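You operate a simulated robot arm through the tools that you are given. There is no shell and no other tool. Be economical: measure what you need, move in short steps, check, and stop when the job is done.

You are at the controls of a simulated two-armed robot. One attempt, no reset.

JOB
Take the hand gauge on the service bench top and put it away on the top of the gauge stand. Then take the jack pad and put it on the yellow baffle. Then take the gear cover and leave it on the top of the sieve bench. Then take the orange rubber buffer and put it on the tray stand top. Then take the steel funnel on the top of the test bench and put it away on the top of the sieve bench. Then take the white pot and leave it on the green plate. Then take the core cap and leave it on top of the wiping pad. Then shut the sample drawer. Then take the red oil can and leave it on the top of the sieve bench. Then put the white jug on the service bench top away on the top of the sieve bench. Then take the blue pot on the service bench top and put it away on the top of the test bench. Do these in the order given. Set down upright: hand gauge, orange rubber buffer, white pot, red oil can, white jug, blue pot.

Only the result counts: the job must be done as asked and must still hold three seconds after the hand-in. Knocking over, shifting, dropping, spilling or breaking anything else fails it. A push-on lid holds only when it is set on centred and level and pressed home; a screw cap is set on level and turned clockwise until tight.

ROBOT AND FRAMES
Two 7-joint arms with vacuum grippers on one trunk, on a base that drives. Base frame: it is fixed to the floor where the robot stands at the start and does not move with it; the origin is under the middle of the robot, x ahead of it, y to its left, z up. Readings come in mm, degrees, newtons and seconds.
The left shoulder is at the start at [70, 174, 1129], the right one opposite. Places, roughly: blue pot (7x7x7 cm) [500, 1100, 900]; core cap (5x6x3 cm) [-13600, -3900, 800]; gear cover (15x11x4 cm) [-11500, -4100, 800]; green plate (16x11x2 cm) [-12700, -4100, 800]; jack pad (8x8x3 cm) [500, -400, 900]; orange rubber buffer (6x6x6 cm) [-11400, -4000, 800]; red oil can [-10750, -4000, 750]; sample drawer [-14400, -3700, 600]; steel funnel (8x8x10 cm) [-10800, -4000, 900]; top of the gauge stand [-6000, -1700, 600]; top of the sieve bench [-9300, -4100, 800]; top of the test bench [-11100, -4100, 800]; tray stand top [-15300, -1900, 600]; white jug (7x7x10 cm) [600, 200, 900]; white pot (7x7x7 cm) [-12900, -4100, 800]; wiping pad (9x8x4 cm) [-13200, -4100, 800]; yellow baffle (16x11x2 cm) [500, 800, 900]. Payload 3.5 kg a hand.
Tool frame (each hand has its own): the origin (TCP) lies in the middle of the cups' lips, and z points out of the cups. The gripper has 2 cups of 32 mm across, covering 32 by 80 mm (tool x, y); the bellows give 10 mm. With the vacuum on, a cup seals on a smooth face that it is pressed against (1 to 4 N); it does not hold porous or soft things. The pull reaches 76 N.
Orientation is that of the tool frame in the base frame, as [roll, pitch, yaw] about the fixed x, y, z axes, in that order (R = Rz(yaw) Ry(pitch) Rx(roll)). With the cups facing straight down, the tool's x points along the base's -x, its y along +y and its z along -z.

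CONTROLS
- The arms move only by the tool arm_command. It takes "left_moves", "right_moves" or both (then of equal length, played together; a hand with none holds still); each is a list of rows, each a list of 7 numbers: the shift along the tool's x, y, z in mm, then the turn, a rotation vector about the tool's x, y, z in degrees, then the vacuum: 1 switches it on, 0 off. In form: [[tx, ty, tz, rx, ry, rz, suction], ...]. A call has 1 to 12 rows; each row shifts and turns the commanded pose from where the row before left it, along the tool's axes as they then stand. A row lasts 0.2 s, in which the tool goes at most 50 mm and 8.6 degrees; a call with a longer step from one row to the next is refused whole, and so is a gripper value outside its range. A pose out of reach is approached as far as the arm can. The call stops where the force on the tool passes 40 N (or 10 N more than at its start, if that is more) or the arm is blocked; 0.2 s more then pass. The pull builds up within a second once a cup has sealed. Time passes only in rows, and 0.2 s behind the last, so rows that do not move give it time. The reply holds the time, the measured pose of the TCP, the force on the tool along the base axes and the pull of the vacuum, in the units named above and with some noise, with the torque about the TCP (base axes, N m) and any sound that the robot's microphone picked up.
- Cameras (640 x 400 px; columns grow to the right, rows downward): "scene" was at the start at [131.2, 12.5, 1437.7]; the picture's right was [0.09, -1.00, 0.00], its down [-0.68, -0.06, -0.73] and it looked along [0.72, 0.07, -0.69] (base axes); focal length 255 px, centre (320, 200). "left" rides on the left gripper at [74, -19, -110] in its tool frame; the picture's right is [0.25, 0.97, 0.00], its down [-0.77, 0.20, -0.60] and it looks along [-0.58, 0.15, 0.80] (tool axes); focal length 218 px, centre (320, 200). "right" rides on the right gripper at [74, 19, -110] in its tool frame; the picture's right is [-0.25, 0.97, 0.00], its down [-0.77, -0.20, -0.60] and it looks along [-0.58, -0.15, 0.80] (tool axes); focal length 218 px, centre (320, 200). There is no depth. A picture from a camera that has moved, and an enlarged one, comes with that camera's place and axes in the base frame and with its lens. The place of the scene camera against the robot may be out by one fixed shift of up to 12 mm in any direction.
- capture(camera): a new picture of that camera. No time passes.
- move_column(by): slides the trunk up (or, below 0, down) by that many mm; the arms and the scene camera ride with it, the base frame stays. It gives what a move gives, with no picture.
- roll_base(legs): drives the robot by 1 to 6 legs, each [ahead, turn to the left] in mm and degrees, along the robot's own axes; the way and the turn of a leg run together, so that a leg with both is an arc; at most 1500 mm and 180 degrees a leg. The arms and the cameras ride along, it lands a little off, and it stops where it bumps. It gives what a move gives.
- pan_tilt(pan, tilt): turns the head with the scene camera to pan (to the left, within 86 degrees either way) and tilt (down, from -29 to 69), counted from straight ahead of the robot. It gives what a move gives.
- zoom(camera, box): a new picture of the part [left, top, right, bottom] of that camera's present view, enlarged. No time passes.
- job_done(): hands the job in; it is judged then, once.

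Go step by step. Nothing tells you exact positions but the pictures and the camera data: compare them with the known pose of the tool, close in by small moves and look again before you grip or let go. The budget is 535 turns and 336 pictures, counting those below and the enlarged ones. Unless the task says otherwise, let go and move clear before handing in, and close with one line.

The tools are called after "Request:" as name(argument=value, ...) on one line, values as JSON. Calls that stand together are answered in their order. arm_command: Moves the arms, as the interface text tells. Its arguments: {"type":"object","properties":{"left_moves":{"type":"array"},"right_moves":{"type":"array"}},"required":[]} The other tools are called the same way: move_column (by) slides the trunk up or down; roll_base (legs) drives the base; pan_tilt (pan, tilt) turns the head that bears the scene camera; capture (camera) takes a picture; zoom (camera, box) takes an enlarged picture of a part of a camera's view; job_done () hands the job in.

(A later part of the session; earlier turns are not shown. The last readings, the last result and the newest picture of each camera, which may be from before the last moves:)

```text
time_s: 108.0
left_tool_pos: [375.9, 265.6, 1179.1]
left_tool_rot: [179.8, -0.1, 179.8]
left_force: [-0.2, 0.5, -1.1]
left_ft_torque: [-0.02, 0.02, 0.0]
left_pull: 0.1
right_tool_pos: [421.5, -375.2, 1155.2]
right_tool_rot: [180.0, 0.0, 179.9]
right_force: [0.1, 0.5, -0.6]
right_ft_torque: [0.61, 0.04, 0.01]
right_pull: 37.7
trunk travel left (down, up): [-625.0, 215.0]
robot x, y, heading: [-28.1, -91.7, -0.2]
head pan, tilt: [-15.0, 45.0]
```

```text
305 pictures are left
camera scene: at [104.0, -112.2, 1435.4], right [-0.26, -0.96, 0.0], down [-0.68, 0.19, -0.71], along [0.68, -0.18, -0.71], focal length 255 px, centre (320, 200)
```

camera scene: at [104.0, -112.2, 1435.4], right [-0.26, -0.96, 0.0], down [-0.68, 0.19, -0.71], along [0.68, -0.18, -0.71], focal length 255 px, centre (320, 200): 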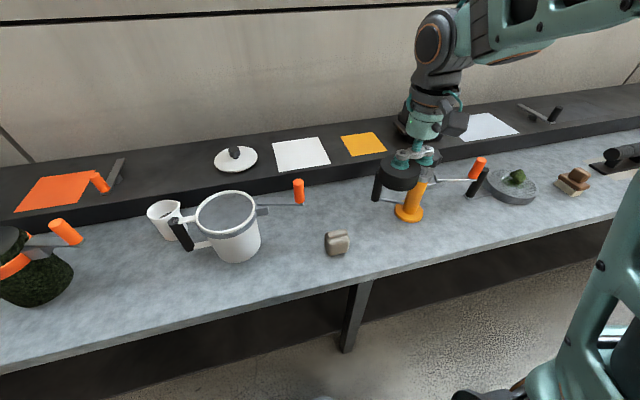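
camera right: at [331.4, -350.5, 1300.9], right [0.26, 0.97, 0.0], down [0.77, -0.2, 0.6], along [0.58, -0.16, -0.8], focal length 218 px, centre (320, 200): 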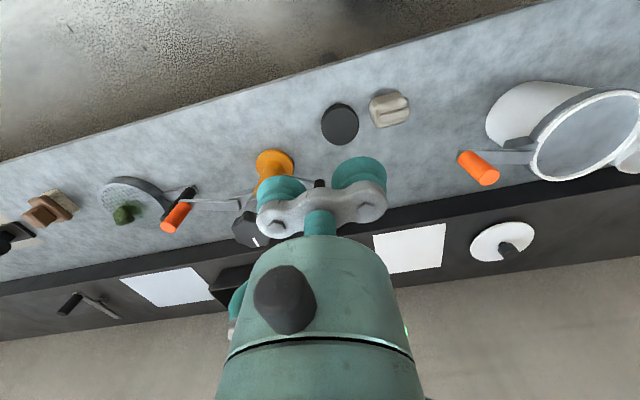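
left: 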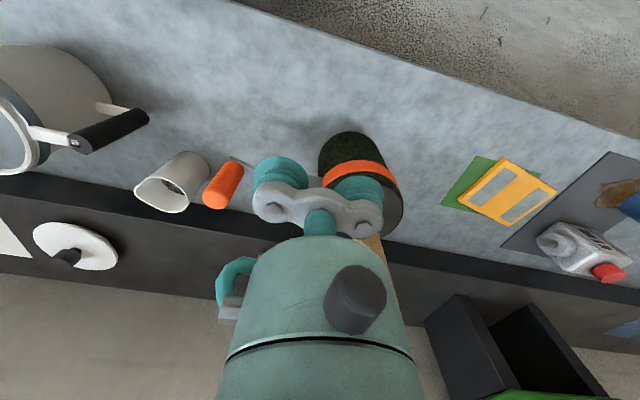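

The pad is held. I drive to the dock in front of the yellow baffle.

Request:
roll_base(legs=[[-550, 0], [0, 90], [1000, 0], [0, -90], [550, 0]])

Request:
pan_tilt(pan=0, tilt=48)

Request:
capture(camera="scene")

Request:
capture(camera="right")

```text
time_s: 126.5
left_tool_pos: [371.5, 1238.9, 1179.3]
left_tool_rot: [179.9, 0.0, 177.2]
left_force: [0.2, -0.1, -0.5]
left_ft_torque: [0.03, 0.0, -0.02]
left_pull: 0.0
right_tool_pos: [387.5, 598.9, 1155.9]
right_tool_rot: [-179.9, 0.0, 177.1]
right_force: [-0.5, 0.2, -0.4]
right_ft_torque: [0.58, -0.06, -0.02]
right_pull: 37.5
trunk travel left (down, up): [-625.0, 215.0]
robot x, y, heading: [-46.6, 898.2, -3.0]
head pan, tilt: [-15.0, 45.0]
```

```text
time_s: 127.3
left_tool_pos: [371.1, 1240.0, 1179.4]
left_tool_rot: [-179.9, 0.0, 177.2]
left_force: [-0.3, -0.5, 0.6]
left_ft_torque: [0.0, 0.01, -0.04]
left_pull: 0.0
right_tool_pos: [386.8, 598.5, 1156.9]
right_tool_rot: [180.0, 0.0, 177.2]
right_force: [0.1, 0.2, -0.2]
right_ft_torque: [0.56, -0.03, 0.02]
right_pull: 38.1
trunk travel left (down, up): [-625.0, 215.0]
robot x, y, heading: [-45.4, 896.4, -2.8]
head pan, tilt: [0.0, 48.0]
```

```text
304 pictures are left
camera scene: at [82.8, 896.3, 1431.3], right [-0.05, -1.0, 0.0], down [-0.74, 0.04, -0.67], along [0.67, -0.03, -0.74], focal length 255 px, centre (320, 200)
```

scene: 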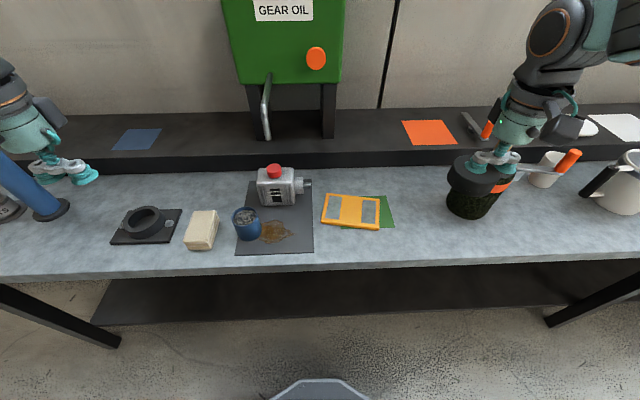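

```text
303 pictures are left
camera right: at [315.1, 621.8, 1266.0], right [0.3, 0.95, 0.0], down [0.76, -0.24, 0.6], along [0.58, -0.18, -0.8], focal length 218 px, centre (320, 200)
```

right: 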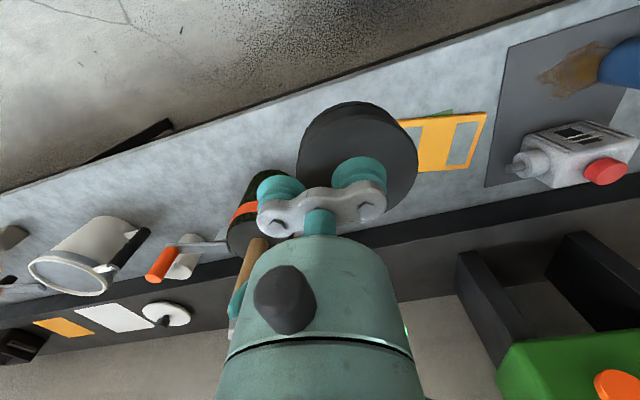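

The baffle is at about [536,789], the orange frame partly on the green sheet. I move the pad over it, staying high, and look.

Request:
arm_command(right_moves=[[-27, 35, 0, 0, 0, 0, 1], [-27, 35, 0, 0, 0, 0, 1], [-27, 35, 10, 0, 0, 0, 1], [-28, 35, 10, 0, 0, 0, 1], [-28, 34, 10, 0, 0, 0, 1], [0, 0, 40, 0, 0, 0, 1], [0, 0, 40, 0, 0, 0, 1], [0, 0, 40, 0, 0, 0, 1], [0, 0, 0, 0, 0, 0, 1]])

Request:
zoom(camera="scene", box=[260, 120, 460, 245])

Request:
capture(camera="right")

```text
time_s: 129.3
left_tool_pos: [370.1, 1239.6, 1179.8]
left_tool_rot: [180.0, 0.2, 177.2]
left_force: [-0.6, -0.3, 0.2]
left_ft_torque: [0.01, 0.0, 0.0]
left_pull: 0.0
right_tool_pos: [531.8, 766.1, 1005.9]
right_tool_rot: [-180.0, 0.1, 177.2]
right_force: [0.3, -0.9, -0.3]
right_ft_torque: [0.58, -0.01, 0.0]
right_pull: 37.5
trunk travel left (down, up): [-625.0, 215.0]
robot x, y, heading: [-50.4, 894.9, -2.8]
head pan, tilt: [0.0, 48.0]
```

```text
3.20 times, centred on (360, 182) of scene
camera zoom: at [81.6, 896.3, 1431.4], right [-0.05, -1.0, 0.0], down [-0.74, 0.04, -0.67], along [0.67, -0.03, -0.74], focal length 815 px, centre (192, 256)
```

zoom: 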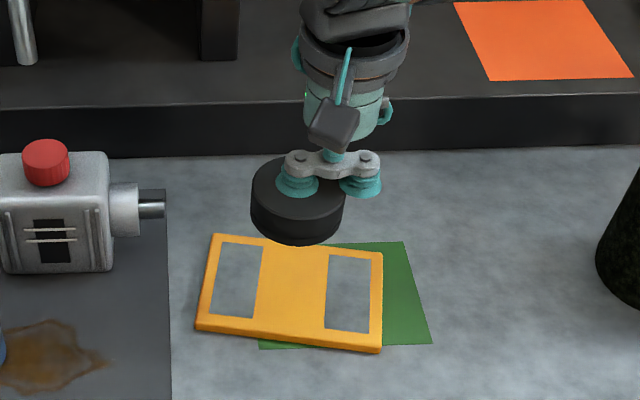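

```text
301 pictures are left
camera right: at [461.3, 788.5, 1115.6], right [0.3, 0.95, 0.0], down [0.76, -0.24, 0.6], along [0.58, -0.18, -0.8], focal length 218 px, centre (320, 200)
```

right: 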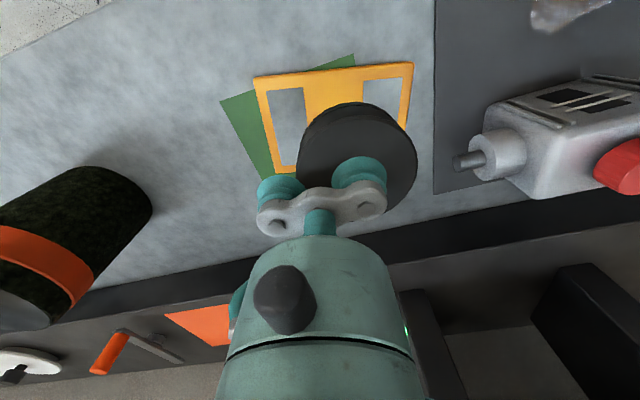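

The pad is nearly over the baffle's middle. I shift a little and descend.

Request:
arm_command(right_moves=[[-7, -5, 25, 0, 0, 0, 1], [0, 0, 30, 0, 0, 0, 1], [0, 0, 20, 0, 0, 0, 1], [0, 0, 5, 0, 0, 0, 1], [0, 0, 0, 0, 0, 0, 1]])

Request:
zoom(camera="scene", box=[280, 150, 440, 250])

```text
time_s: 130.5
left_tool_pos: [371.9, 1240.4, 1178.6]
left_tool_rot: [-180.0, 0.0, 177.2]
left_force: [0.6, 0.5, 0.0]
left_ft_torque: [-0.03, -0.03, 0.0]
left_pull: 0.1
right_tool_pos: [539.4, 761.1, 926.6]
right_tool_rot: [-180.0, 0.0, 177.2]
right_force: [-0.4, 0.6, 0.0]
right_ft_torque: [0.57, -0.03, 0.04]
right_pull: 37.0
trunk travel left (down, up): [-625.0, 215.0]
robot x, y, heading: [-47.4, 898.4, -2.7]
head pan, tilt: [0.0, 48.0]
```

```text
4.00 times, centred on (360, 200) of scene
camera zoom: at [82.5, 896.5, 1431.3], right [-0.05, -1.0, 0.0], down [-0.74, 0.04, -0.67], along [0.67, -0.03, -0.74], focal length 1019 px, centre (160, 200)
```

zoom: 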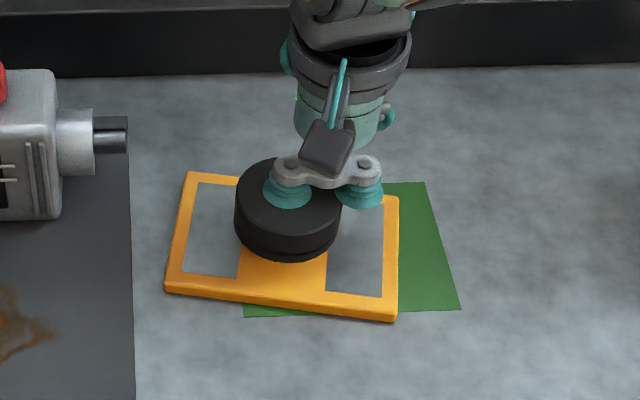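

It is well centred, so I descend to contact.

Request:
arm_command(right_moves=[[0, 0, 5, 0, 0, 0, 1], [0, 0, 4, 0, 0, 0, 1], [0, 0, 3, 0, 0, 0, 1], [0, 0, 0, 0, 0, 0, 1]])

```text
time_s: 131.5
left_tool_pos: [371.6, 1239.2, 1179.9]
left_tool_rot: [179.9, 0.0, 177.2]
left_force: [0.1, -0.6, 0.2]
left_ft_torque: [-0.01, -0.01, 0.0]
left_pull: 0.0
right_tool_pos: [538.7, 760.9, 914.6]
right_tool_rot: [-179.9, 0.0, 177.3]
right_force: [-0.5, -0.3, -0.7]
right_ft_torque: [0.54, -0.01, -0.01]
right_pull: 37.2
trunk travel left (down, up): [-625.0, 215.0]
robot x, y, heading: [-46.1, 895.0, -2.9]
head pan, tilt: [0.0, 48.0]
```

Request:
arm_command(right_moves=[[0, 0, 3, 0, 0, 0, 1], [0, 0, 3, 0, 0, 0, 1], [0, 0, 0, 0, 0, 0, 1]])

```text
time_s: 132.3
left_tool_pos: [369.9, 1240.1, 1179.1]
left_tool_rot: [179.9, 0.0, 177.2]
left_force: [0.8, -0.8, -0.1]
left_ft_torque: [-0.01, -0.03, -0.01]
left_pull: 0.1
right_tool_pos: [539.6, 758.7, 908.4]
right_tool_rot: [-179.9, -0.1, 177.1]
right_force: [-0.5, 0.9, 0.0]
right_ft_torque: [0.54, -0.03, 0.0]
right_pull: 38.1
trunk travel left (down, up): [-625.0, 215.0]
robot x, y, heading: [-41.4, 896.0, -2.7]
head pan, tilt: [0.0, 48.0]
```

Request:
arm_command(right_moves=[[0, 0, 3, 0, 0, 0, 1], [0, 0, 2, 0, 0, 0, 1], [0, 0, 0, 0, 0, 0, 1]])

```text
time_s: 133.1
left_tool_pos: [370.6, 1238.8, 1179.2]
left_tool_rot: [-180.0, 0.0, 177.1]
left_force: [0.6, 0.2, 0.0]
left_ft_torque: [-0.01, -0.02, 0.03]
left_pull: 0.1
right_tool_pos: [540.7, 760.5, 904.4]
right_tool_rot: [-179.9, 0.1, 177.1]
right_force: [0.5, 1.2, -1.0]
right_ft_torque: [0.57, -0.04, 0.0]
right_pull: 37.7
trunk travel left (down, up): [-625.0, 215.0]
robot x, y, heading: [-45.4, 900.3, -2.9]
head pan, tilt: [0.0, 48.0]
```

Request:
arm_command(right_moves=[[0, 0, 2, 0, 0, 0, 1], [0, 0, 2, 0, 0, 0, 1], [0, 0, 0, 0, 0, 0, 1]])

Request:
zoom(camera="scene", box=[280, 150, 440, 250])

```text
time_s: 133.9
left_tool_pos: [370.4, 1239.1, 1180.2]
left_tool_rot: [180.0, 0.0, 177.1]
left_force: [0.3, -0.4, -0.3]
left_ft_torque: [-0.03, -0.04, 0.0]
left_pull: 0.1
right_tool_pos: [539.4, 759.1, 901.9]
right_tool_rot: [-180.0, 0.1, 177.1]
right_force: [2.6, -3.2, 11.5]
right_ft_torque: [0.8, 0.02, -0.04]
right_pull: 38.3
trunk travel left (down, up): [-625.0, 215.0]
robot x, y, heading: [-45.2, 897.2, -3.1]
head pan, tilt: [0.0, 48.0]
```

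```text
4.00 times, centred on (360, 200) of scene
camera zoom: at [81.3, 896.1, 1431.6], right [-0.05, -1.0, 0.0], down [-0.74, 0.04, -0.67], along [0.67, -0.03, -0.74], focal length 1019 px, centre (160, 200)
```

zoom: 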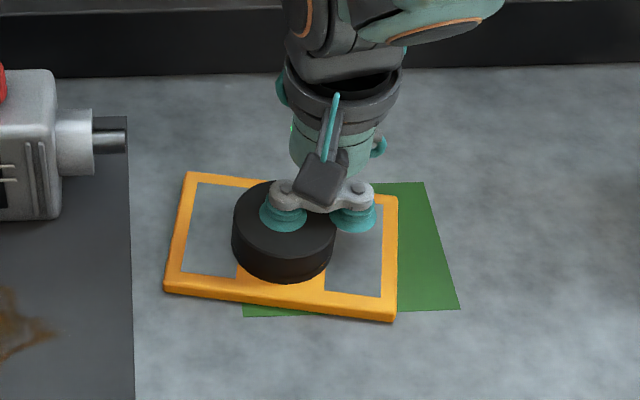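

Contact made and the pad is centred. I release, lift and look.

Request:
arm_command(right_moves=[[0, 0, -2, 0, 0, 0, 0], [0, 0, 0, 0, 0, 0, 0], [0, 0, 0, 0, 0, 0, 0], [0, 0, -2, 0, 0, 0, 0], [0, 0, -5, 0, 0, 0, 0], [0, 0, -10, 0, 0, 0, 0], [0, 0, -30, 0, 0, 0, 0], [0, 0, -45, 0, 0, 0, 0], [0, 0, -45, 0, 0, 0, 0], [0, 0, -45, 0, 0, 0, 0], [20, 0, -45, 0, 0, 0, 0], [40, 0, -28, 0, 0, 0, 0]])

Request:
capture(camera="scene")

```text
time_s: 136.5
left_tool_pos: [368.6, 1240.1, 1180.6]
left_tool_rot: [179.9, 0.2, 177.2]
left_force: [0.2, 0.0, 0.0]
left_ft_torque: [0.0, -0.01, 0.01]
left_pull: 0.0
right_tool_pos: [476.4, 759.1, 1159.4]
right_tool_rot: [179.9, 0.2, 177.2]
right_force: [0.0, -0.5, 0.7]
right_ft_torque: [-0.01, 0.02, 0.01]
right_pull: 0.0
trunk travel left (down, up): [-625.0, 215.0]
robot x, y, heading: [-42.7, 900.3, -2.8]
head pan, tilt: [0.0, 48.0]
```

```text
298 pictures are left
camera scene: at [78.9, 896.2, 1431.6], right [-0.05, -1.0, 0.0], down [-0.74, 0.04, -0.67], along [0.67, -0.03, -0.74], focal length 255 px, centre (320, 200)
```

scene: 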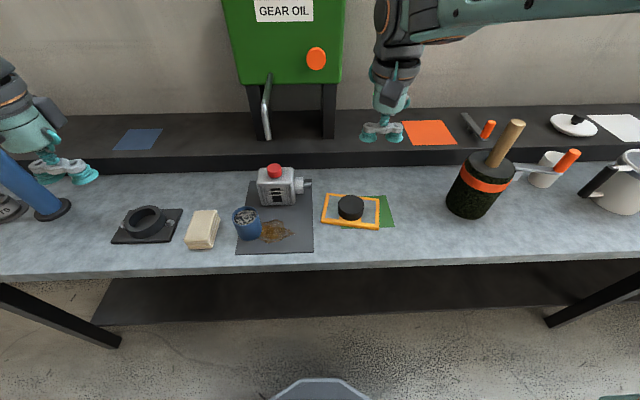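

The pad rests on the baffle. Now I head for the far benches, going round below the tarp and gauge stand.

Request:
roll_base(legs=[[-800, 0], [0, -132.4], [1500, 0], [1500, 0], [1500, 0], [655, 0]])

Request:
pan_tilt(pan=-30, tilt=10)

Request:
capture(camera="scene")

```text
time_s: 170.5
left_tool_pos: [-4617.8, -3074.5, 1178.8]
left_tool_rot: [180.0, 0.0, 45.2]
left_force: [0.0, 0.6, 0.5]
left_ft_torque: [0.0, -0.05, 0.0]
left_pull: 0.1
right_tool_pos: [-5045.6, -2834.1, 1156.7]
right_tool_rot: [-180.0, 0.0, 45.1]
right_force: [-0.5, -0.5, -1.4]
right_ft_torque: [0.03, 0.01, 0.04]
right_pull: 0.1
trunk travel left (down, up): [-625.0, 215.0]
robot x, y, heading: [-4592.1, -2535.7, -134.9]
head pan, tilt: [0.0, 48.0]
```

```text
time_s: 171.5
left_tool_pos: [-4617.7, -3075.8, 1180.0]
left_tool_rot: [179.9, 0.0, 45.1]
left_force: [1.2, -0.1, -0.2]
left_ft_torque: [-0.01, 0.02, -0.01]
left_pull: 0.0
right_tool_pos: [-5046.8, -2833.9, 1157.2]
right_tool_rot: [-179.9, -0.1, 45.1]
right_force: [-0.8, 0.6, 0.4]
right_ft_torque: [0.02, 0.0, -0.01]
right_pull: 0.0
trunk travel left (down, up): [-625.0, 215.0]
robot x, y, heading: [-4592.2, -2534.7, -135.0]
head pan, tilt: [-30.0, 10.0]
```

```text
297 pictures are left
camera scene: at [-4718.4, -2592.7, 1490.3], right [-0.26, 0.97, 0.0], down [0.17, 0.05, -0.98], along [-0.95, -0.26, -0.17], focal length 255 px, centre (320, 200)
```

scene: 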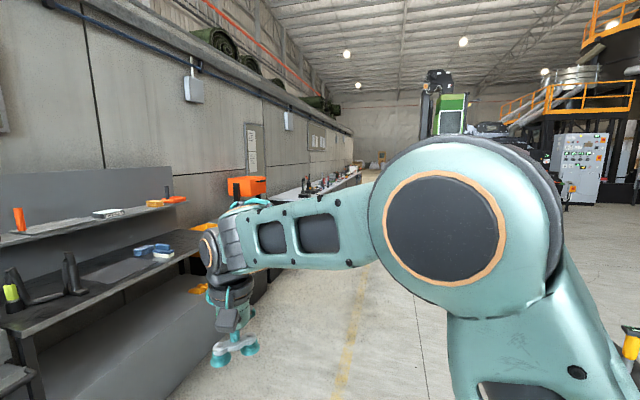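

The lane ahead is clear. I drive along it to about x=-11440.

Request:
roll_base(legs=[[0, -40.3], [1500, 0], [1500, 0], [1500, 0], [850, 0]])

Request:
pan_tilt(pan=30, tilt=15)

Request:
capture(camera="scene")

```text
time_s: 198.8
left_tool_pos: [-10209.5, -3565.0, 1179.8]
left_tool_rot: [-180.0, 0.0, 9.4]
left_force: [-0.2, 0.2, 0.1]
left_ft_torque: [-0.02, -0.01, -0.02]
left_pull: 0.0
right_tool_pos: [-10416.9, -3117.7, 1155.9]
right_tool_rot: [180.0, -0.1, 9.4]
right_force: [0.3, -0.3, 0.3]
right_ft_torque: [0.02, 0.01, -0.02]
right_pull: 0.1
trunk travel left (down, up): [-625.0, 215.0]
robot x, y, heading: [-9875.4, -3143.4, -170.7]
head pan, tilt: [-30.0, 10.0]
```

```text
time_s: 200.2
left_tool_pos: [-10210.7, -3563.3, 1178.8]
left_tool_rot: [180.0, 0.0, 9.4]
left_force: [-0.1, -0.4, -0.6]
left_ft_torque: [0.0, 0.03, -0.01]
left_pull: 0.0
right_tool_pos: [-10418.5, -3118.3, 1157.1]
right_tool_rot: [179.9, 0.2, 9.4]
right_force: [0.3, -0.3, -0.2]
right_ft_torque: [-0.02, 0.0, 0.03]
right_pull: 0.0
trunk travel left (down, up): [-625.0, 215.0]
robot x, y, heading: [-9875.3, -3141.7, -170.4]
head pan, tilt: [30.0, 15.0]
```

```text
296 pictures are left
camera scene: at [-9998.7, -3205.0, 1482.3], right [-0.63, 0.77, 0.0], down [0.2, 0.16, -0.97], along [-0.75, -0.61, -0.26], focal length 255 px, centre (320, 200)
```

scene: 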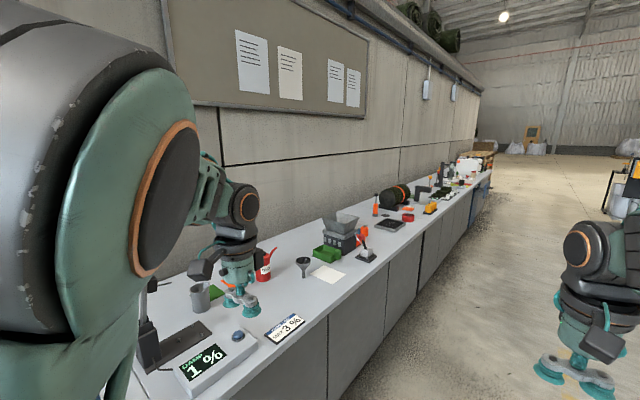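

Long benches run along the wall. I continue to x≈-11450 and then turn to face the bench.

Request:
roll_base(legs=[[0, -9.6], [1500, 0], [75, 0], [0, 90]])

Request:
pan_tilt(pan=0, tilt=35)

Request:
capture(camera="scene")

```text
time_s: 212.5
left_tool_pos: [-11065.8, -3556.1, 1179.1]
left_tool_rot: [179.9, 0.0, 88.7]
left_force: [-0.4, 0.1, -1.3]
left_ft_torque: [-0.02, 0.01, 0.01]
left_pull: 0.0
right_tool_pos: [-11540.5, -3677.3, 1157.1]
right_tool_rot: [179.9, 0.0, 88.9]
right_force: [0.5, -0.3, 0.6]
right_ft_torque: [-0.01, 0.02, 0.01]
right_pull: 0.1
trunk travel left (down, up): [-625.0, 215.0]
robot x, y, heading: [-11419.0, -3150.5, -91.3]
head pan, tilt: [30.0, 15.0]
```

```text
time_s: 213.4
left_tool_pos: [-11065.3, -3556.5, 1178.9]
left_tool_rot: [180.0, 0.0, 88.8]
left_force: [0.1, -0.2, 0.2]
left_ft_torque: [0.01, 0.01, 0.01]
left_pull: 0.1
right_tool_pos: [-11541.3, -3678.5, 1156.6]
right_tool_rot: [-179.9, 0.0, 88.8]
right_force: [0.1, 0.2, -0.5]
right_ft_torque: [-0.01, -0.01, -0.03]
right_pull: 0.2
trunk travel left (down, up): [-625.0, 215.0]
robot x, y, heading: [-11417.2, -3145.7, -90.8]
head pan, tilt: [0.0, 35.0]
```

```text
295 pictures are left
camera scene: at [-11421.8, -3283.3, 1450.3], right [-1.0, 0.02, 0.0], down [0.01, 0.57, -0.82], along [-0.02, -0.82, -0.57], focal length 255 px, centre (320, 200)
```

scene: 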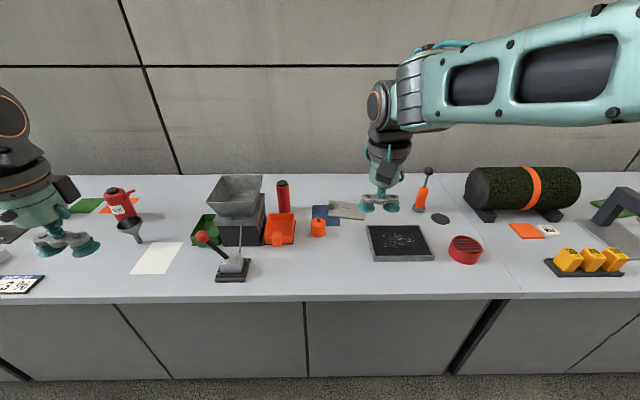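

I zoom in to tell the gear cover and the rubber buffer apart.

Request:
zoom(camera="scene", box=[180, 150, 500, 310])

Request:
zoom(camera="scene", box=[270, 180, 390, 255])

Request:
capture(camera="right")

```text
2.00 times, centred on (340, 230) of scene
camera zoom: at [-11421.8, -3283.3, 1450.3], right [-1.0, 0.02, 0.0], down [0.01, 0.57, -0.82], along [-0.02, -0.82, -0.57], focal length 509 px, centre (280, 140)
```

zoom: 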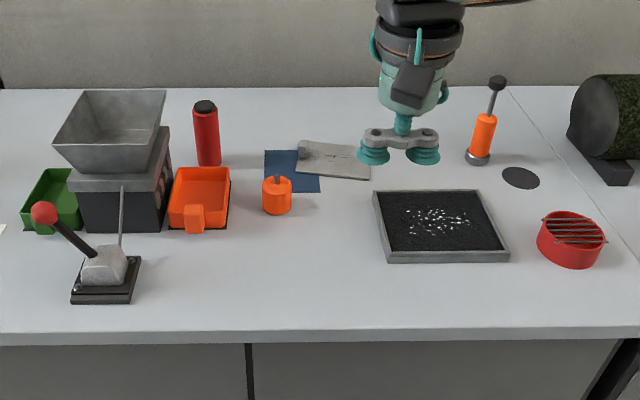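

```text
5.33 times, centred on (330, 218) of scene
camera zoom: at [-11421.8, -3283.3, 1450.3], right [-1.0, 0.02, 0.0], down [0.01, 0.57, -0.82], along [-0.02, -0.82, -0.57], focal length 1358 px, centre (267, 107)
```

zoom: 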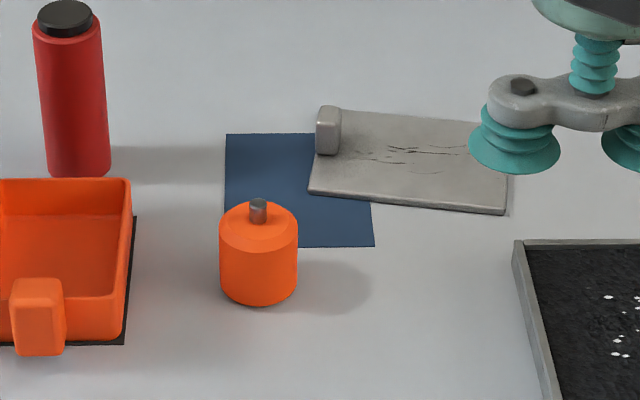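

```text
292 pictures are left
camera right: at [-11520.6, -3603.9, 1266.2], right [0.96, -0.27, 0.0], down [-0.22, -0.77, 0.6], along [-0.16, -0.58, -0.8], focal length 218 px, centre (320, 200)
```

right: 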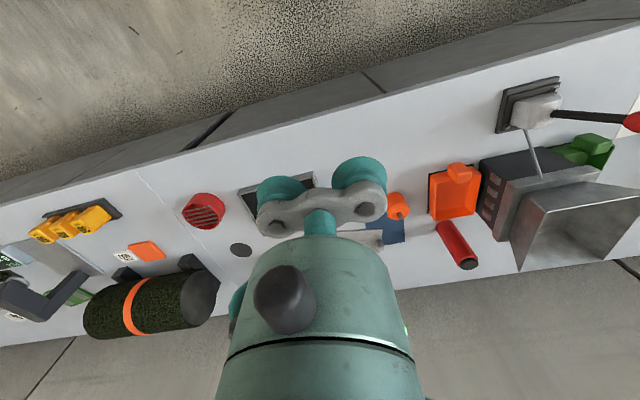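

The gear cover is the grey plate with a boss, centred at about [-11552,-4125] with its long axis about 10° off x. I'll dock closer and then reach over it.

Request:
roll_base(legs=[[225, 0]])

Request:
pan_tilt(pan=-8, tilt=42)

Request:
arm_command(right_moves=[[-30, 0, 0, 0, 0, 0, 0], [-40, 0, 0, 0, 0, 0, 0], [-40, 0, 20, 0, 0, 0, 0], [-40, 0, 20, 0, 0, 0, 0], [0, 0, 40, 0, 0, 0, 0], [0, 0, 40, 0, 0, 0, 0], [0, 0, 0, 0, 0, 0, 0]])

Request:
capture(camera="right")

Request:
capture(camera="scene")

```text
time_s: 215.1
left_tool_pos: [-11070.2, -3778.2, 1179.4]
left_tool_rot: [179.8, 0.1, 88.7]
left_force: [0.7, -0.6, 0.1]
left_ft_torque: [-0.02, 0.0, 0.02]
left_pull: 0.0
right_tool_pos: [-11546.7, -3899.7, 1156.6]
right_tool_rot: [179.9, 0.0, 88.8]
right_force: [-0.3, -1.1, -0.4]
right_ft_torque: [-0.02, -0.03, 0.01]
right_pull: 0.1
trunk travel left (down, up): [-625.0, 215.0]
robot x, y, heading: [-11423.4, -3370.0, -91.2]
head pan, tilt: [0.0, 35.0]
```

```text
time_s: 215.8
left_tool_pos: [-11070.0, -3779.3, 1178.7]
left_tool_rot: [-179.9, 0.0, 88.9]
left_force: [0.3, -0.1, -0.8]
left_ft_torque: [0.02, 0.02, 0.0]
left_pull: 0.0
right_tool_pos: [-11546.6, -3900.7, 1156.6]
right_tool_rot: [179.9, 0.0, 88.9]
right_force: [0.4, -0.5, 0.1]
right_ft_torque: [0.04, -0.01, 0.0]
right_pull: 0.1
trunk travel left (down, up): [-625.0, 215.0]
robot x, y, heading: [-11427.1, -3369.8, -91.4]
head pan, tilt: [-8.0, 42.0]
```

```text
time_s: 217.4
left_tool_pos: [-11069.4, -3779.1, 1178.2]
left_tool_rot: [-180.0, 0.1, 88.8]
left_force: [0.3, 0.4, -0.3]
left_ft_torque: [-0.01, 0.01, 0.0]
left_pull: 0.0
right_tool_pos: [-11551.4, -4049.2, 1036.0]
right_tool_rot: [180.0, -0.1, 88.8]
right_force: [-0.3, 0.5, 0.1]
right_ft_torque: [0.0, 0.0, 0.01]
right_pull: 0.1
trunk travel left (down, up): [-625.0, 215.0]
robot x, y, heading: [-11425.2, -3372.5, -91.4]
head pan, tilt: [-8.0, 42.0]
```

```text
291 pictures are left
camera right: at [-11531.0, -3975.9, 1146.0], right [0.96, -0.27, 0.0], down [-0.22, -0.77, 0.6], along [-0.17, -0.58, -0.8], focal length 218 px, centre (320, 200)
```

right: 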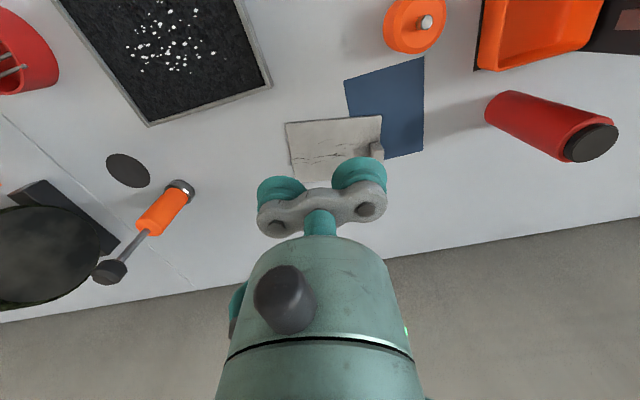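

```text
290 pictures are left
camera scene: at [-11438.3, -3500.3, 1439.8], right [-0.99, 0.16, 0.0], down [0.11, 0.66, -0.74], along [-0.12, -0.73, -0.67], focal length 255 px, centre (320, 200)
```

scene: 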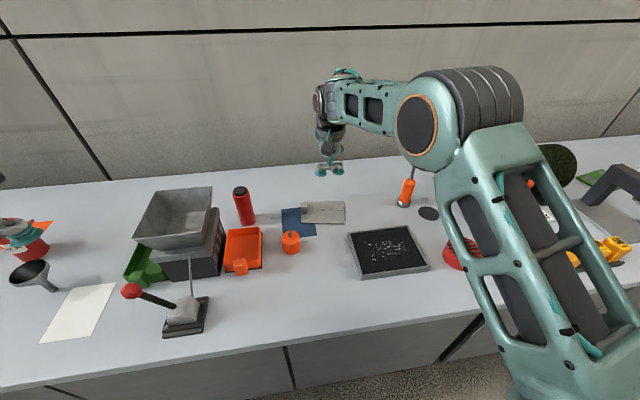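

Both views agree: the cover's centre is about [-11552,-4125] with the boss at its +x end. I descend onto the flat part.

Request:
arm_command(right_moves=[[-25, -2, 20, 0, 0, 0, 0], [-25, -2, 20, 0, 0, 0, 0], [-24, -2, 20, 0, 0, 0, 0], [0, 0, 45, 0, 0, 0, 0], [0, 0, 40, 0, 0, 0, 0], [0, 0, 30, 0, 0, 0, 0], [0, 0, 20, 0, 0, 0, 0], [0, 0, 0, 0, 0, 0, 0]])

Request:
capture(camera="right")

Request:
zoom(camera="scene", box=[250, 150, 410, 250])

```text
time_s: 219.2
left_tool_pos: [-11069.7, -3779.1, 1178.2]
left_tool_rot: [-180.0, 0.2, 88.9]
left_force: [-0.2, -0.6, 0.0]
left_ft_torque: [-0.03, 0.0, -0.01]
left_pull: 0.1
right_tool_pos: [-11559.9, -4115.4, 843.0]
right_tool_rot: [180.0, 0.0, 88.8]
right_force: [0.7, 0.3, 0.1]
right_ft_torque: [-0.02, 0.02, -0.01]
right_pull: 0.0
right hand out of reach, approached as far as the arm can: row 3
trunk travel left (down, up): [-625.0, 215.0]
robot x, y, heading: [-11423.0, -3372.5, -91.5]
head pan, tilt: [-8.0, 42.0]
```

```text
289 pictures are left
camera right: at [-11539.7, -4041.4, 953.3], right [0.96, -0.27, 0.0], down [-0.22, -0.77, 0.6], along [-0.17, -0.58, -0.8], focal length 218 px, centre (320, 200)
```

right: 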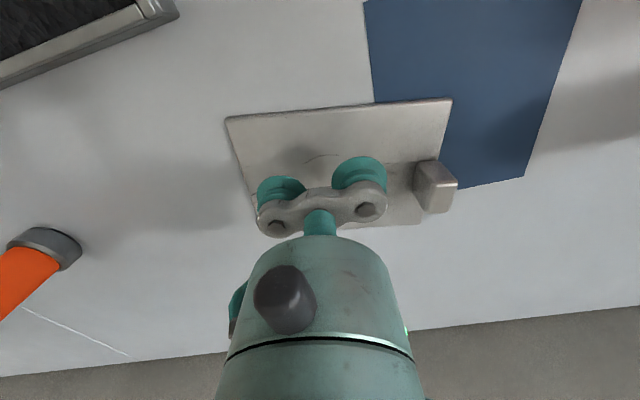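

```text
4.00 times, centred on (330, 200) of scene
camera zoom: at [-11438.2, -3500.2, 1439.8], right [-0.99, 0.16, 0.0], down [0.11, 0.66, -0.74], along [-0.12, -0.73, -0.67], focal length 1019 px, centre (280, 200)
```

zoom: 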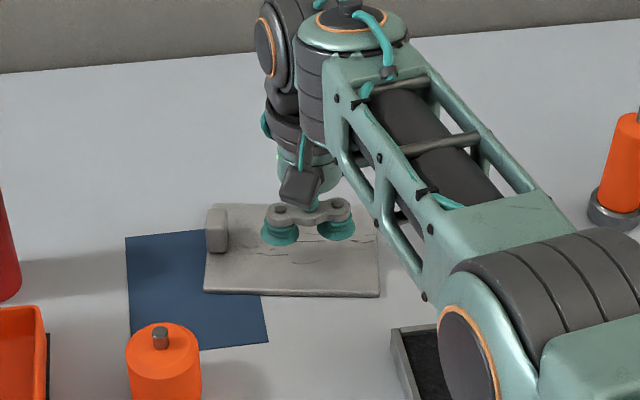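

The cups are inside the plate, so I descend with the vacuum on.

Request:
arm_command(right_moves=[[0, 0, 10, 0, 0, 0, 1], [0, 0, 8, 0, 0, 0, 1], [0, 0, 4, 0, 0, 0, 1], [0, 0, 0, 0, 0, 0, 1]])

```text
time_s: 220.2
left_tool_pos: [-11069.7, -3778.7, 1178.6]
left_tool_rot: [-180.0, 0.1, 88.8]
left_force: [-0.1, -0.5, 0.0]
left_ft_torque: [0.01, -0.02, 0.01]
left_pull: 0.1
right_tool_pos: [-11560.9, -4111.6, 822.3]
right_tool_rot: [180.0, 0.0, 88.8]
right_force: [0.0, 0.0, -0.4]
right_ft_torque: [0.01, -0.01, -0.01]
right_pull: 0.1
right hand out of reach, approached as far as the arm can: row 1
trunk travel left (down, up): [-625.0, 215.0]
robot x, y, heading: [-11419.9, -3373.6, -91.3]
head pan, tilt: [-8.0, 42.0]
```

Request:
arm_command(right_moves=[[8, 0, 4, 0, 0, 0, 1], [0, 0, 4, 0, 0, 0, 1], [0, 0, 2, 0, 0, 0, 1], [0, 0, 0, 0, 0, 0, 1]])

```text
time_s: 221.2
left_tool_pos: [-11069.1, -3778.5, 1178.5]
left_tool_rot: [-179.9, 0.1, 88.8]
left_force: [-0.8, -0.8, -0.2]
left_ft_torque: [-0.01, -0.01, 0.01]
left_pull: 0.0
right_tool_pos: [-11558.5, -4104.4, 812.0]
right_tool_rot: [-179.9, 0.0, 88.9]
right_force: [-1.1, -0.4, 0.2]
right_ft_torque: [0.07, 0.03, -0.02]
right_pull: 75.3
trunk travel left (down, up): [-625.0, 215.0]
robot x, y, heading: [-11425.2, -3371.2, -91.2]
head pan, tilt: [-8.0, 42.0]
```

Both cups have sealed at 75 N. I lift and draw it in, clear of the tray and the orange buffer.

Request:
arm_command(right_moves=[[0, 0, -5, 0, 0, 0, 1], [0, 0, -15, 0, 0, 0, 1], [0, 0, -30, 0, 0, 0, 1], [0, 0, -45, 0, 0, 0, 1], [10, 0, -45, 0, 0, 0, 1], [20, 0, -45, 0, 0, 0, 1], [20, 0, -45, 0, 0, 0, 1], [20, 0, -45, 0, 0, 0, 1], [30, 0, -30, 0, 0, 0, 1], [40, 0, 0, 0, 0, 0, 1], [40, 0, 0, 0, 0, 0, 1], [0, 0, 0, 0, 0, 0, 1]])

Request:
capture(camera="scene")

```text
time_s: 223.8
left_tool_pos: [-11069.4, -3780.5, 1178.9]
left_tool_rot: [180.0, 0.0, 88.8]
left_force: [0.5, 0.5, -0.8]
left_ft_torque: [0.0, -0.01, -0.02]
left_pull: 0.0
right_tool_pos: [-11556.0, -3924.7, 1115.2]
right_tool_rot: [-180.0, 0.0, 88.8]
right_force: [-0.4, -0.8, -3.6]
right_ft_torque: [0.14, 0.04, 0.01]
right_pull: 75.4
trunk travel left (down, up): [-625.0, 215.0]
robot x, y, heading: [-11422.1, -3374.4, -91.6]
head pan, tilt: [-8.0, 42.0]
```

```text
287 pictures are left
camera scene: at [-11438.2, -3501.6, 1439.6], right [-0.99, 0.16, 0.0], down [0.11, 0.66, -0.74], along [-0.12, -0.73, -0.67], focal length 255 px, centre (320, 200)
```

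scene: 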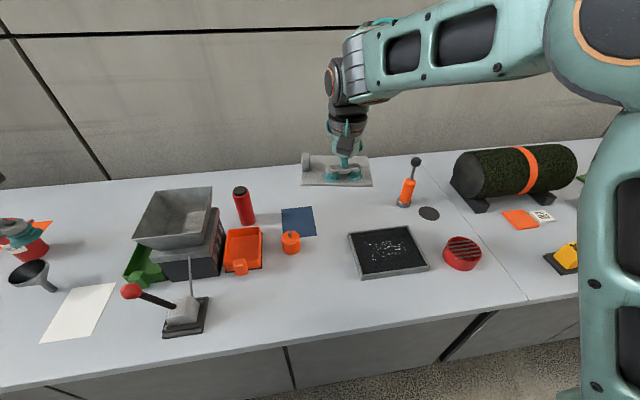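

The cover is held. I back off and drive to the sieve bench to look at its top.

Request:
roll_base(legs=[[-260, 0], [0, 91.6], [1500, 0], [750, 0], [0, -91]])

Request:
pan_tilt(pan=0, tilt=35)

Request:
capture(camera="scene")

```text
time_s: 244.2
left_tool_pos: [-8814.2, -3447.3, 1179.2]
left_tool_rot: [-180.0, 0.0, 89.3]
left_force: [0.0, 0.5, 0.0]
left_ft_torque: [0.0, 0.02, 0.02]
left_pull: 0.0
right_tool_pos: [-9299.0, -3598.0, 1115.8]
right_tool_rot: [180.0, 0.0, 89.2]
right_force: [0.4, 0.3, -2.3]
right_ft_torque: [0.18, 0.07, 0.0]
right_pull: 75.3
trunk travel left (down, up): [-625.0, 215.0]
robot x, y, heading: [-9173.3, -3044.2, -90.8]
head pan, tilt: [-8.0, 42.0]
```

```text
time_s: 244.9
left_tool_pos: [-8813.9, -3447.2, 1179.9]
left_tool_rot: [-179.9, 0.1, 89.3]
left_force: [0.5, -0.1, 1.0]
left_ft_torque: [0.03, -0.02, 0.01]
left_pull: 0.1
right_tool_pos: [-9298.9, -3599.0, 1114.6]
right_tool_rot: [-180.0, 0.0, 89.3]
right_force: [0.2, 0.5, -3.4]
right_ft_torque: [0.15, 0.07, -0.01]
right_pull: 75.3
trunk travel left (down, up): [-625.0, 215.0]
robot x, y, heading: [-9173.6, -3045.3, -90.6]
head pan, tilt: [0.0, 35.0]
```

```text
286 pictures are left
camera scene: at [-9174.2, -3177.9, 1450.2], right [-1.0, 0.01, 0.0], down [0.01, 0.57, -0.82], along [-0.01, -0.82, -0.57], focal length 255 px, centre (320, 200)
```

scene: 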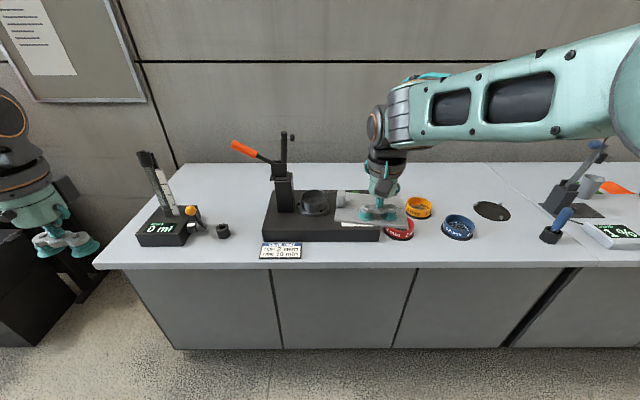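

The view of the sieve bench is partly hidden. I move the arm aside to see the free space.

Request:
arm_command(right_moves=[[0, -45, 0, 0, 0, 0, 1], [0, -45, 0, 0, 0, 0, 1], [0, -45, 0, 0, 0, 0, 1], [0, -45, 0, 0, 0, 0, 1], [0, -45, 0, 0, 0, 0, 1], [0, 0, 0, 0, 0, 0, 1]])

Request:
zoom(camera="scene", box=[80, 130, 560, 280])

Request:
capture(camera="scene")

```text
time_s: 246.3
left_tool_pos: [-8813.8, -3448.4, 1179.1]
left_tool_rot: [180.0, -0.1, 89.3]
left_force: [0.6, -0.4, 0.0]
left_ft_torque: [0.0, -0.01, -0.01]
left_pull: 0.1
right_tool_pos: [-9521.9, -3596.0, 1118.2]
right_tool_rot: [-179.9, 0.0, 89.3]
right_force: [0.2, -0.8, -3.5]
right_ft_torque: [0.1, 0.08, 0.0]
right_pull: 76.4
trunk travel left (down, up): [-625.0, 215.0]
robot x, y, heading: [-9167.7, -3050.2, -90.8]
head pan, tilt: [0.0, 35.0]
```

```text
1.33 times, centred on (320, 205) of scene
camera zoom: at [-9172.9, -3177.9, 1450.3], right [-1.0, 0.01, 0.0], down [0.01, 0.57, -0.82], along [-0.01, -0.82, -0.57], focal length 340 px, centre (320, 193)
```

zoom: 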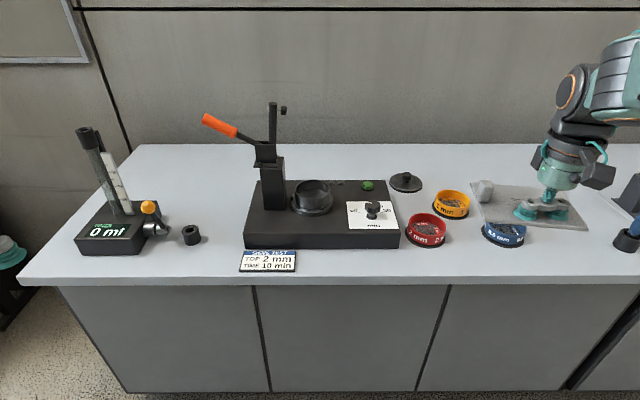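

```text
284 pictures are left
camera scene: at [-9172.9, -3177.9, 1450.3], right [-1.0, 0.01, 0.0], down [0.01, 0.57, -0.82], along [-0.01, -0.82, -0.57], focal length 255 px, centre (320, 200)
```

scene: 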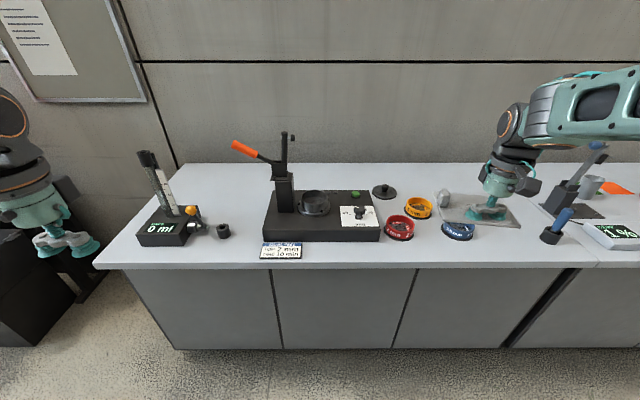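

The sieve bench runs from x≈-10077 (seam) to -8462. The patch right of the blue ring, around [-9870,-3850], looks free, so I drive there.

Request:
roll_base(legs=[[0, -89.2], [560, 0], [0, 90], [290, 0]])

Request:
pan_tilt(pan=0, tilt=45)

Request:
capture(camera="scene")

Request:
capture(camera="right")

```text
time_s: 258.8
left_tool_pos: [-9393.5, -3727.5, 1179.2]
left_tool_rot: [-180.0, 0.0, 87.8]
left_force: [-0.2, -0.2, -0.2]
left_ft_torque: [-0.01, 0.0, -0.01]
left_pull: 0.1
right_tool_pos: [-10106.7, -3857.8, 1117.4]
right_tool_rot: [179.9, 0.0, 87.9]
right_force: [-0.5, -0.2, -3.9]
right_ft_torque: [0.12, 0.05, -0.02]
right_pull: 76.1
trunk travel left (down, up): [-625.0, 215.0]
robot x, y, heading: [-9739.3, -3315.5, -92.3]
head pan, tilt: [0.0, 35.0]
```

```text
time_s: 259.5
left_tool_pos: [-9392.8, -3729.0, 1178.8]
left_tool_rot: [-179.9, 0.1, 87.9]
left_force: [-0.4, -0.3, 1.1]
left_ft_torque: [0.05, -0.02, 0.01]
left_pull: 0.1
right_tool_pos: [-10107.8, -3857.1, 1117.0]
right_tool_rot: [179.9, 0.0, 87.8]
right_force: [0.4, 0.3, -4.2]
right_ft_torque: [0.15, 0.08, 0.0]
right_pull: 75.5
trunk travel left (down, up): [-625.0, 215.0]
robot x, y, heading: [-9737.5, -3315.6, -92.1]
head pan, tilt: [0.0, 45.0]
```

```text
283 pictures are left
camera scene: at [-9746.9, -3442.7, 1435.4], right [-1.0, 0.04, 0.0], down [0.03, 0.71, -0.71], along [-0.03, -0.71, -0.71], focal length 255 px, centre (320, 200)
```

scene: 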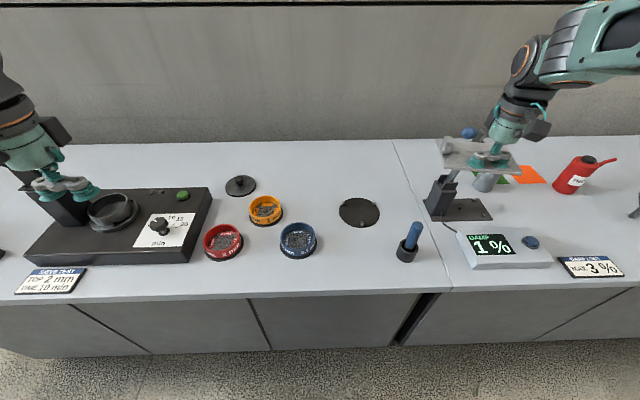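

```text
282 pictures are left
camera right: at [-10084.7, -3784.6, 1226.0], right [0.96, -0.29, 0.0], down [-0.23, -0.76, 0.6], along [-0.18, -0.58, -0.8], focal length 218 px, centre (320, 200)
```

right: 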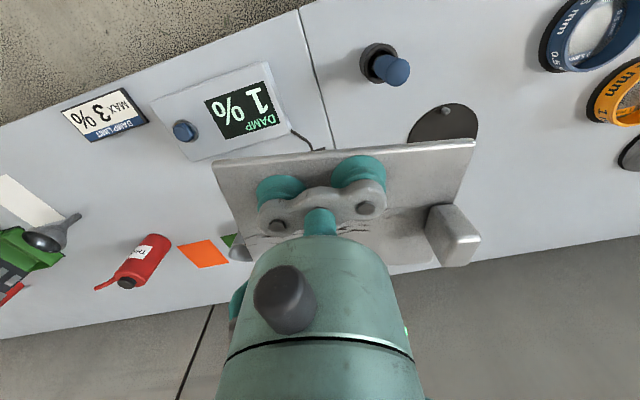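

The clear patch between the blue ring and the plunger is at about [-9872,-3848]. I move the cover over it and lower part-way.

Request:
arm_command(right_moves=[[0, 46, 0, 0, 0, 0, 1], [10, 46, 0, 0, 0, 0, 1], [10, 46, 0, 0, 0, 0, 1], [10, 46, 0, 0, 0, 0, 1], [10, 44, 0, 0, 0, 0, 1], [0, 0, 45, 0, 0, 0, 1], [0, 0, 45, 0, 0, 0, 1], [0, 0, 45, 0, 0, 0, 1], [0, 0, 45, 0, 0, 0, 1], [0, 0, 45, 0, 0, 0, 1], [0, 0, 40, 0, 0, 0, 1], [0, 0, 0, 0, 0, 0, 1]])

Request:
capture(camera="scene")

Request:
capture(camera="right")

```text
time_s: 262.1
left_tool_pos: [-9394.6, -3727.5, 1178.9]
left_tool_rot: [180.0, 0.1, 87.9]
left_force: [-0.6, 0.5, 0.5]
left_ft_torque: [-0.04, -0.04, -0.03]
left_pull: 0.1
right_tool_pos: [-9876.3, -3827.2, 850.4]
right_tool_rot: [180.0, 0.1, 87.9]
right_force: [-0.4, -0.1, -3.4]
right_ft_torque: [0.14, 0.09, 0.01]
right_pull: 75.2
trunk travel left (down, up): [-625.0, 215.0]
robot x, y, heading: [-9740.8, -3315.3, -92.5]
head pan, tilt: [0.0, 45.0]
```

```text
281 pictures are left
camera scene: at [-9746.9, -3441.1, 1435.5], right [-1.0, 0.04, 0.0], down [0.03, 0.71, -0.71], along [-0.03, -0.71, -0.71], focal length 255 px, centre (320, 200)
```

scene: 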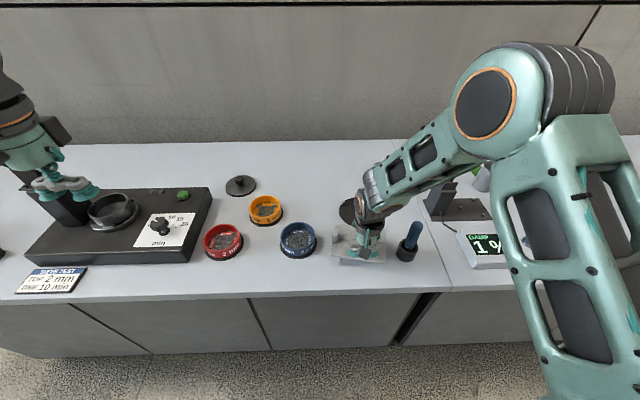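

```text
280 pictures are left
camera right: at [-9853.9, -3753.4, 959.7], right [0.96, -0.29, 0.0], down [-0.23, -0.76, 0.61], along [-0.18, -0.58, -0.8], focal length 218 px, centre (320, 200)
```

right: 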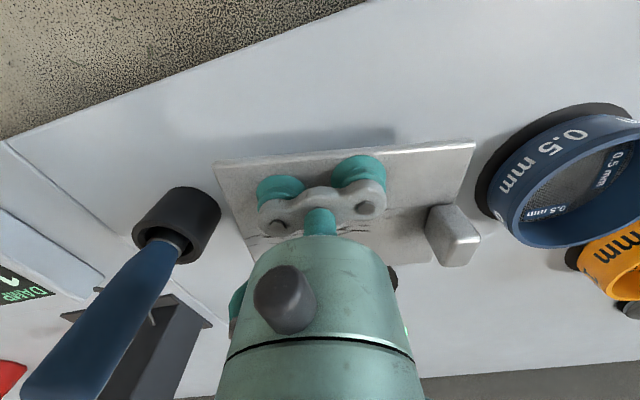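

The clearances look good on both sides. I lower to contact at about z 812.

Request:
arm_command(right_moves=[[0, 0, 15, 0, 0, 0, 1], [0, 0, 12, 0, 0, 0, 1], [0, 0, 5, 0, 0, 0, 1], [0, 0, 3, 0, 0, 0, 1], [0, 0, 0, 0, 0, 0, 1]])

```text
time_s: 263.3
left_tool_pos: [-9393.4, -3727.9, 1178.9]
left_tool_rot: [179.9, 0.1, 87.8]
left_force: [0.2, -0.7, -0.2]
left_ft_torque: [0.04, -0.03, 0.01]
left_pull: 0.1
right_tool_pos: [-9877.6, -3826.3, 816.2]
right_tool_rot: [179.9, 0.0, 87.8]
right_force: [0.1, -0.2, -3.5]
right_ft_torque: [0.15, 0.07, -0.02]
right_pull: 75.7
trunk travel left (down, up): [-625.0, 215.0]
robot x, y, heading: [-9744.7, -3317.4, -92.2]
head pan, tilt: [0.0, 45.0]
```

Request:
arm_command(right_moves=[[0, 0, 2, 0, 0, 0, 1], [0, 0, 2, 0, 0, 0, 1], [0, 0, 0, 0, 0, 0, 1]])

```text
time_s: 264.1
left_tool_pos: [-9393.7, -3727.2, 1178.5]
left_tool_rot: [-180.0, 0.0, 87.7]
left_force: [0.4, 0.1, 0.4]
left_ft_torque: [-0.06, 0.0, -0.02]
left_pull: 0.0
right_tool_pos: [-9877.5, -3826.0, 811.7]
right_tool_rot: [-179.9, 0.1, 87.8]
right_force: [-0.2, -0.1, -3.6]
right_ft_torque: [0.18, 0.05, 0.02]
right_pull: 75.4
trunk travel left (down, up): [-625.0, 215.0]
robot x, y, heading: [-9743.0, -3313.0, -92.1]
head pan, tilt: [0.0, 45.0]
```

Request:
arm_command(right_moves=[[0, 0, 2, 0, 0, 0, 1], [0, 0, 2, 0, 0, 0, 1], [0, 0, 0, 0, 0, 0, 1]])

```text
time_s: 264.9
left_tool_pos: [-9394.6, -3725.8, 1179.3]
left_tool_rot: [179.9, 0.2, 87.8]
left_force: [0.4, 0.7, 0.6]
left_ft_torque: [0.02, 0.0, 0.03]
left_pull: 0.0
right_tool_pos: [-9877.8, -3825.5, 808.9]
right_tool_rot: [180.0, 0.1, 87.9]
right_force: [-0.9, -0.6, 4.4]
right_ft_torque: [-0.52, -0.58, -0.05]
right_pull: 75.6
trunk travel left (down, up): [-625.0, 215.0]
robot x, y, heading: [-9740.3, -3317.3, -92.4]
head pan, tilt: [0.0, 45.0]
```

The cover has touched down. I release and lift away.

Request:
arm_command(right_moves=[[0, 0, 0, 0, 0, 0, 0], [0, 0, 0, 0, 0, 0, 0], [0, 0, 0, 0, 0, 0, 0], [0, 0, -2, 0, 0, 0, 0], [0, 0, -5, 0, 0, 0, 0], [0, 0, -15, 0, 0, 0, 0], [0, 0, -45, 0, 0, 0, 0], [0, 0, -45, 0, 0, 0, 0], [0, 0, -45, 0, 0, 0, 0], [0, 0, -45, 0, 0, 0, 0], [0, 0, -45, 0, 0, 0, 0], [0, 0, -45, 0, 0, 0, 0]])

Request:
capture(camera="scene")

```text
time_s: 267.5
left_tool_pos: [-9394.6, -3726.9, 1179.9]
left_tool_rot: [-179.9, 0.1, 87.8]
left_force: [0.4, 0.4, 0.0]
left_ft_torque: [-0.01, -0.01, 0.01]
left_pull: 0.1
right_tool_pos: [-9879.8, -3825.3, 1103.8]
right_tool_rot: [-179.9, 0.1, 87.8]
right_force: [-0.1, -0.4, -0.3]
right_ft_torque: [0.0, 0.0, 0.03]
right_pull: 0.0
trunk travel left (down, up): [-625.0, 215.0]
robot x, y, heading: [-9741.1, -3319.9, -92.3]
head pan, tilt: [0.0, 45.0]
```

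```text
279 pictures are left
camera scene: at [-9746.7, -3440.3, 1435.5], right [-1.0, 0.04, 0.0], down [0.03, 0.71, -0.71], along [-0.03, -0.71, -0.71], focal length 255 px, centre (320, 200)
```

scene: 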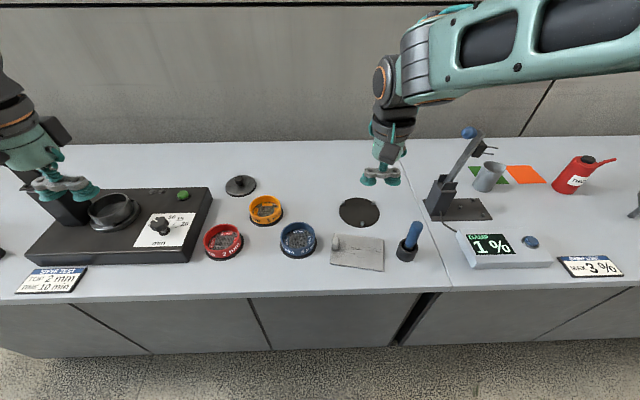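

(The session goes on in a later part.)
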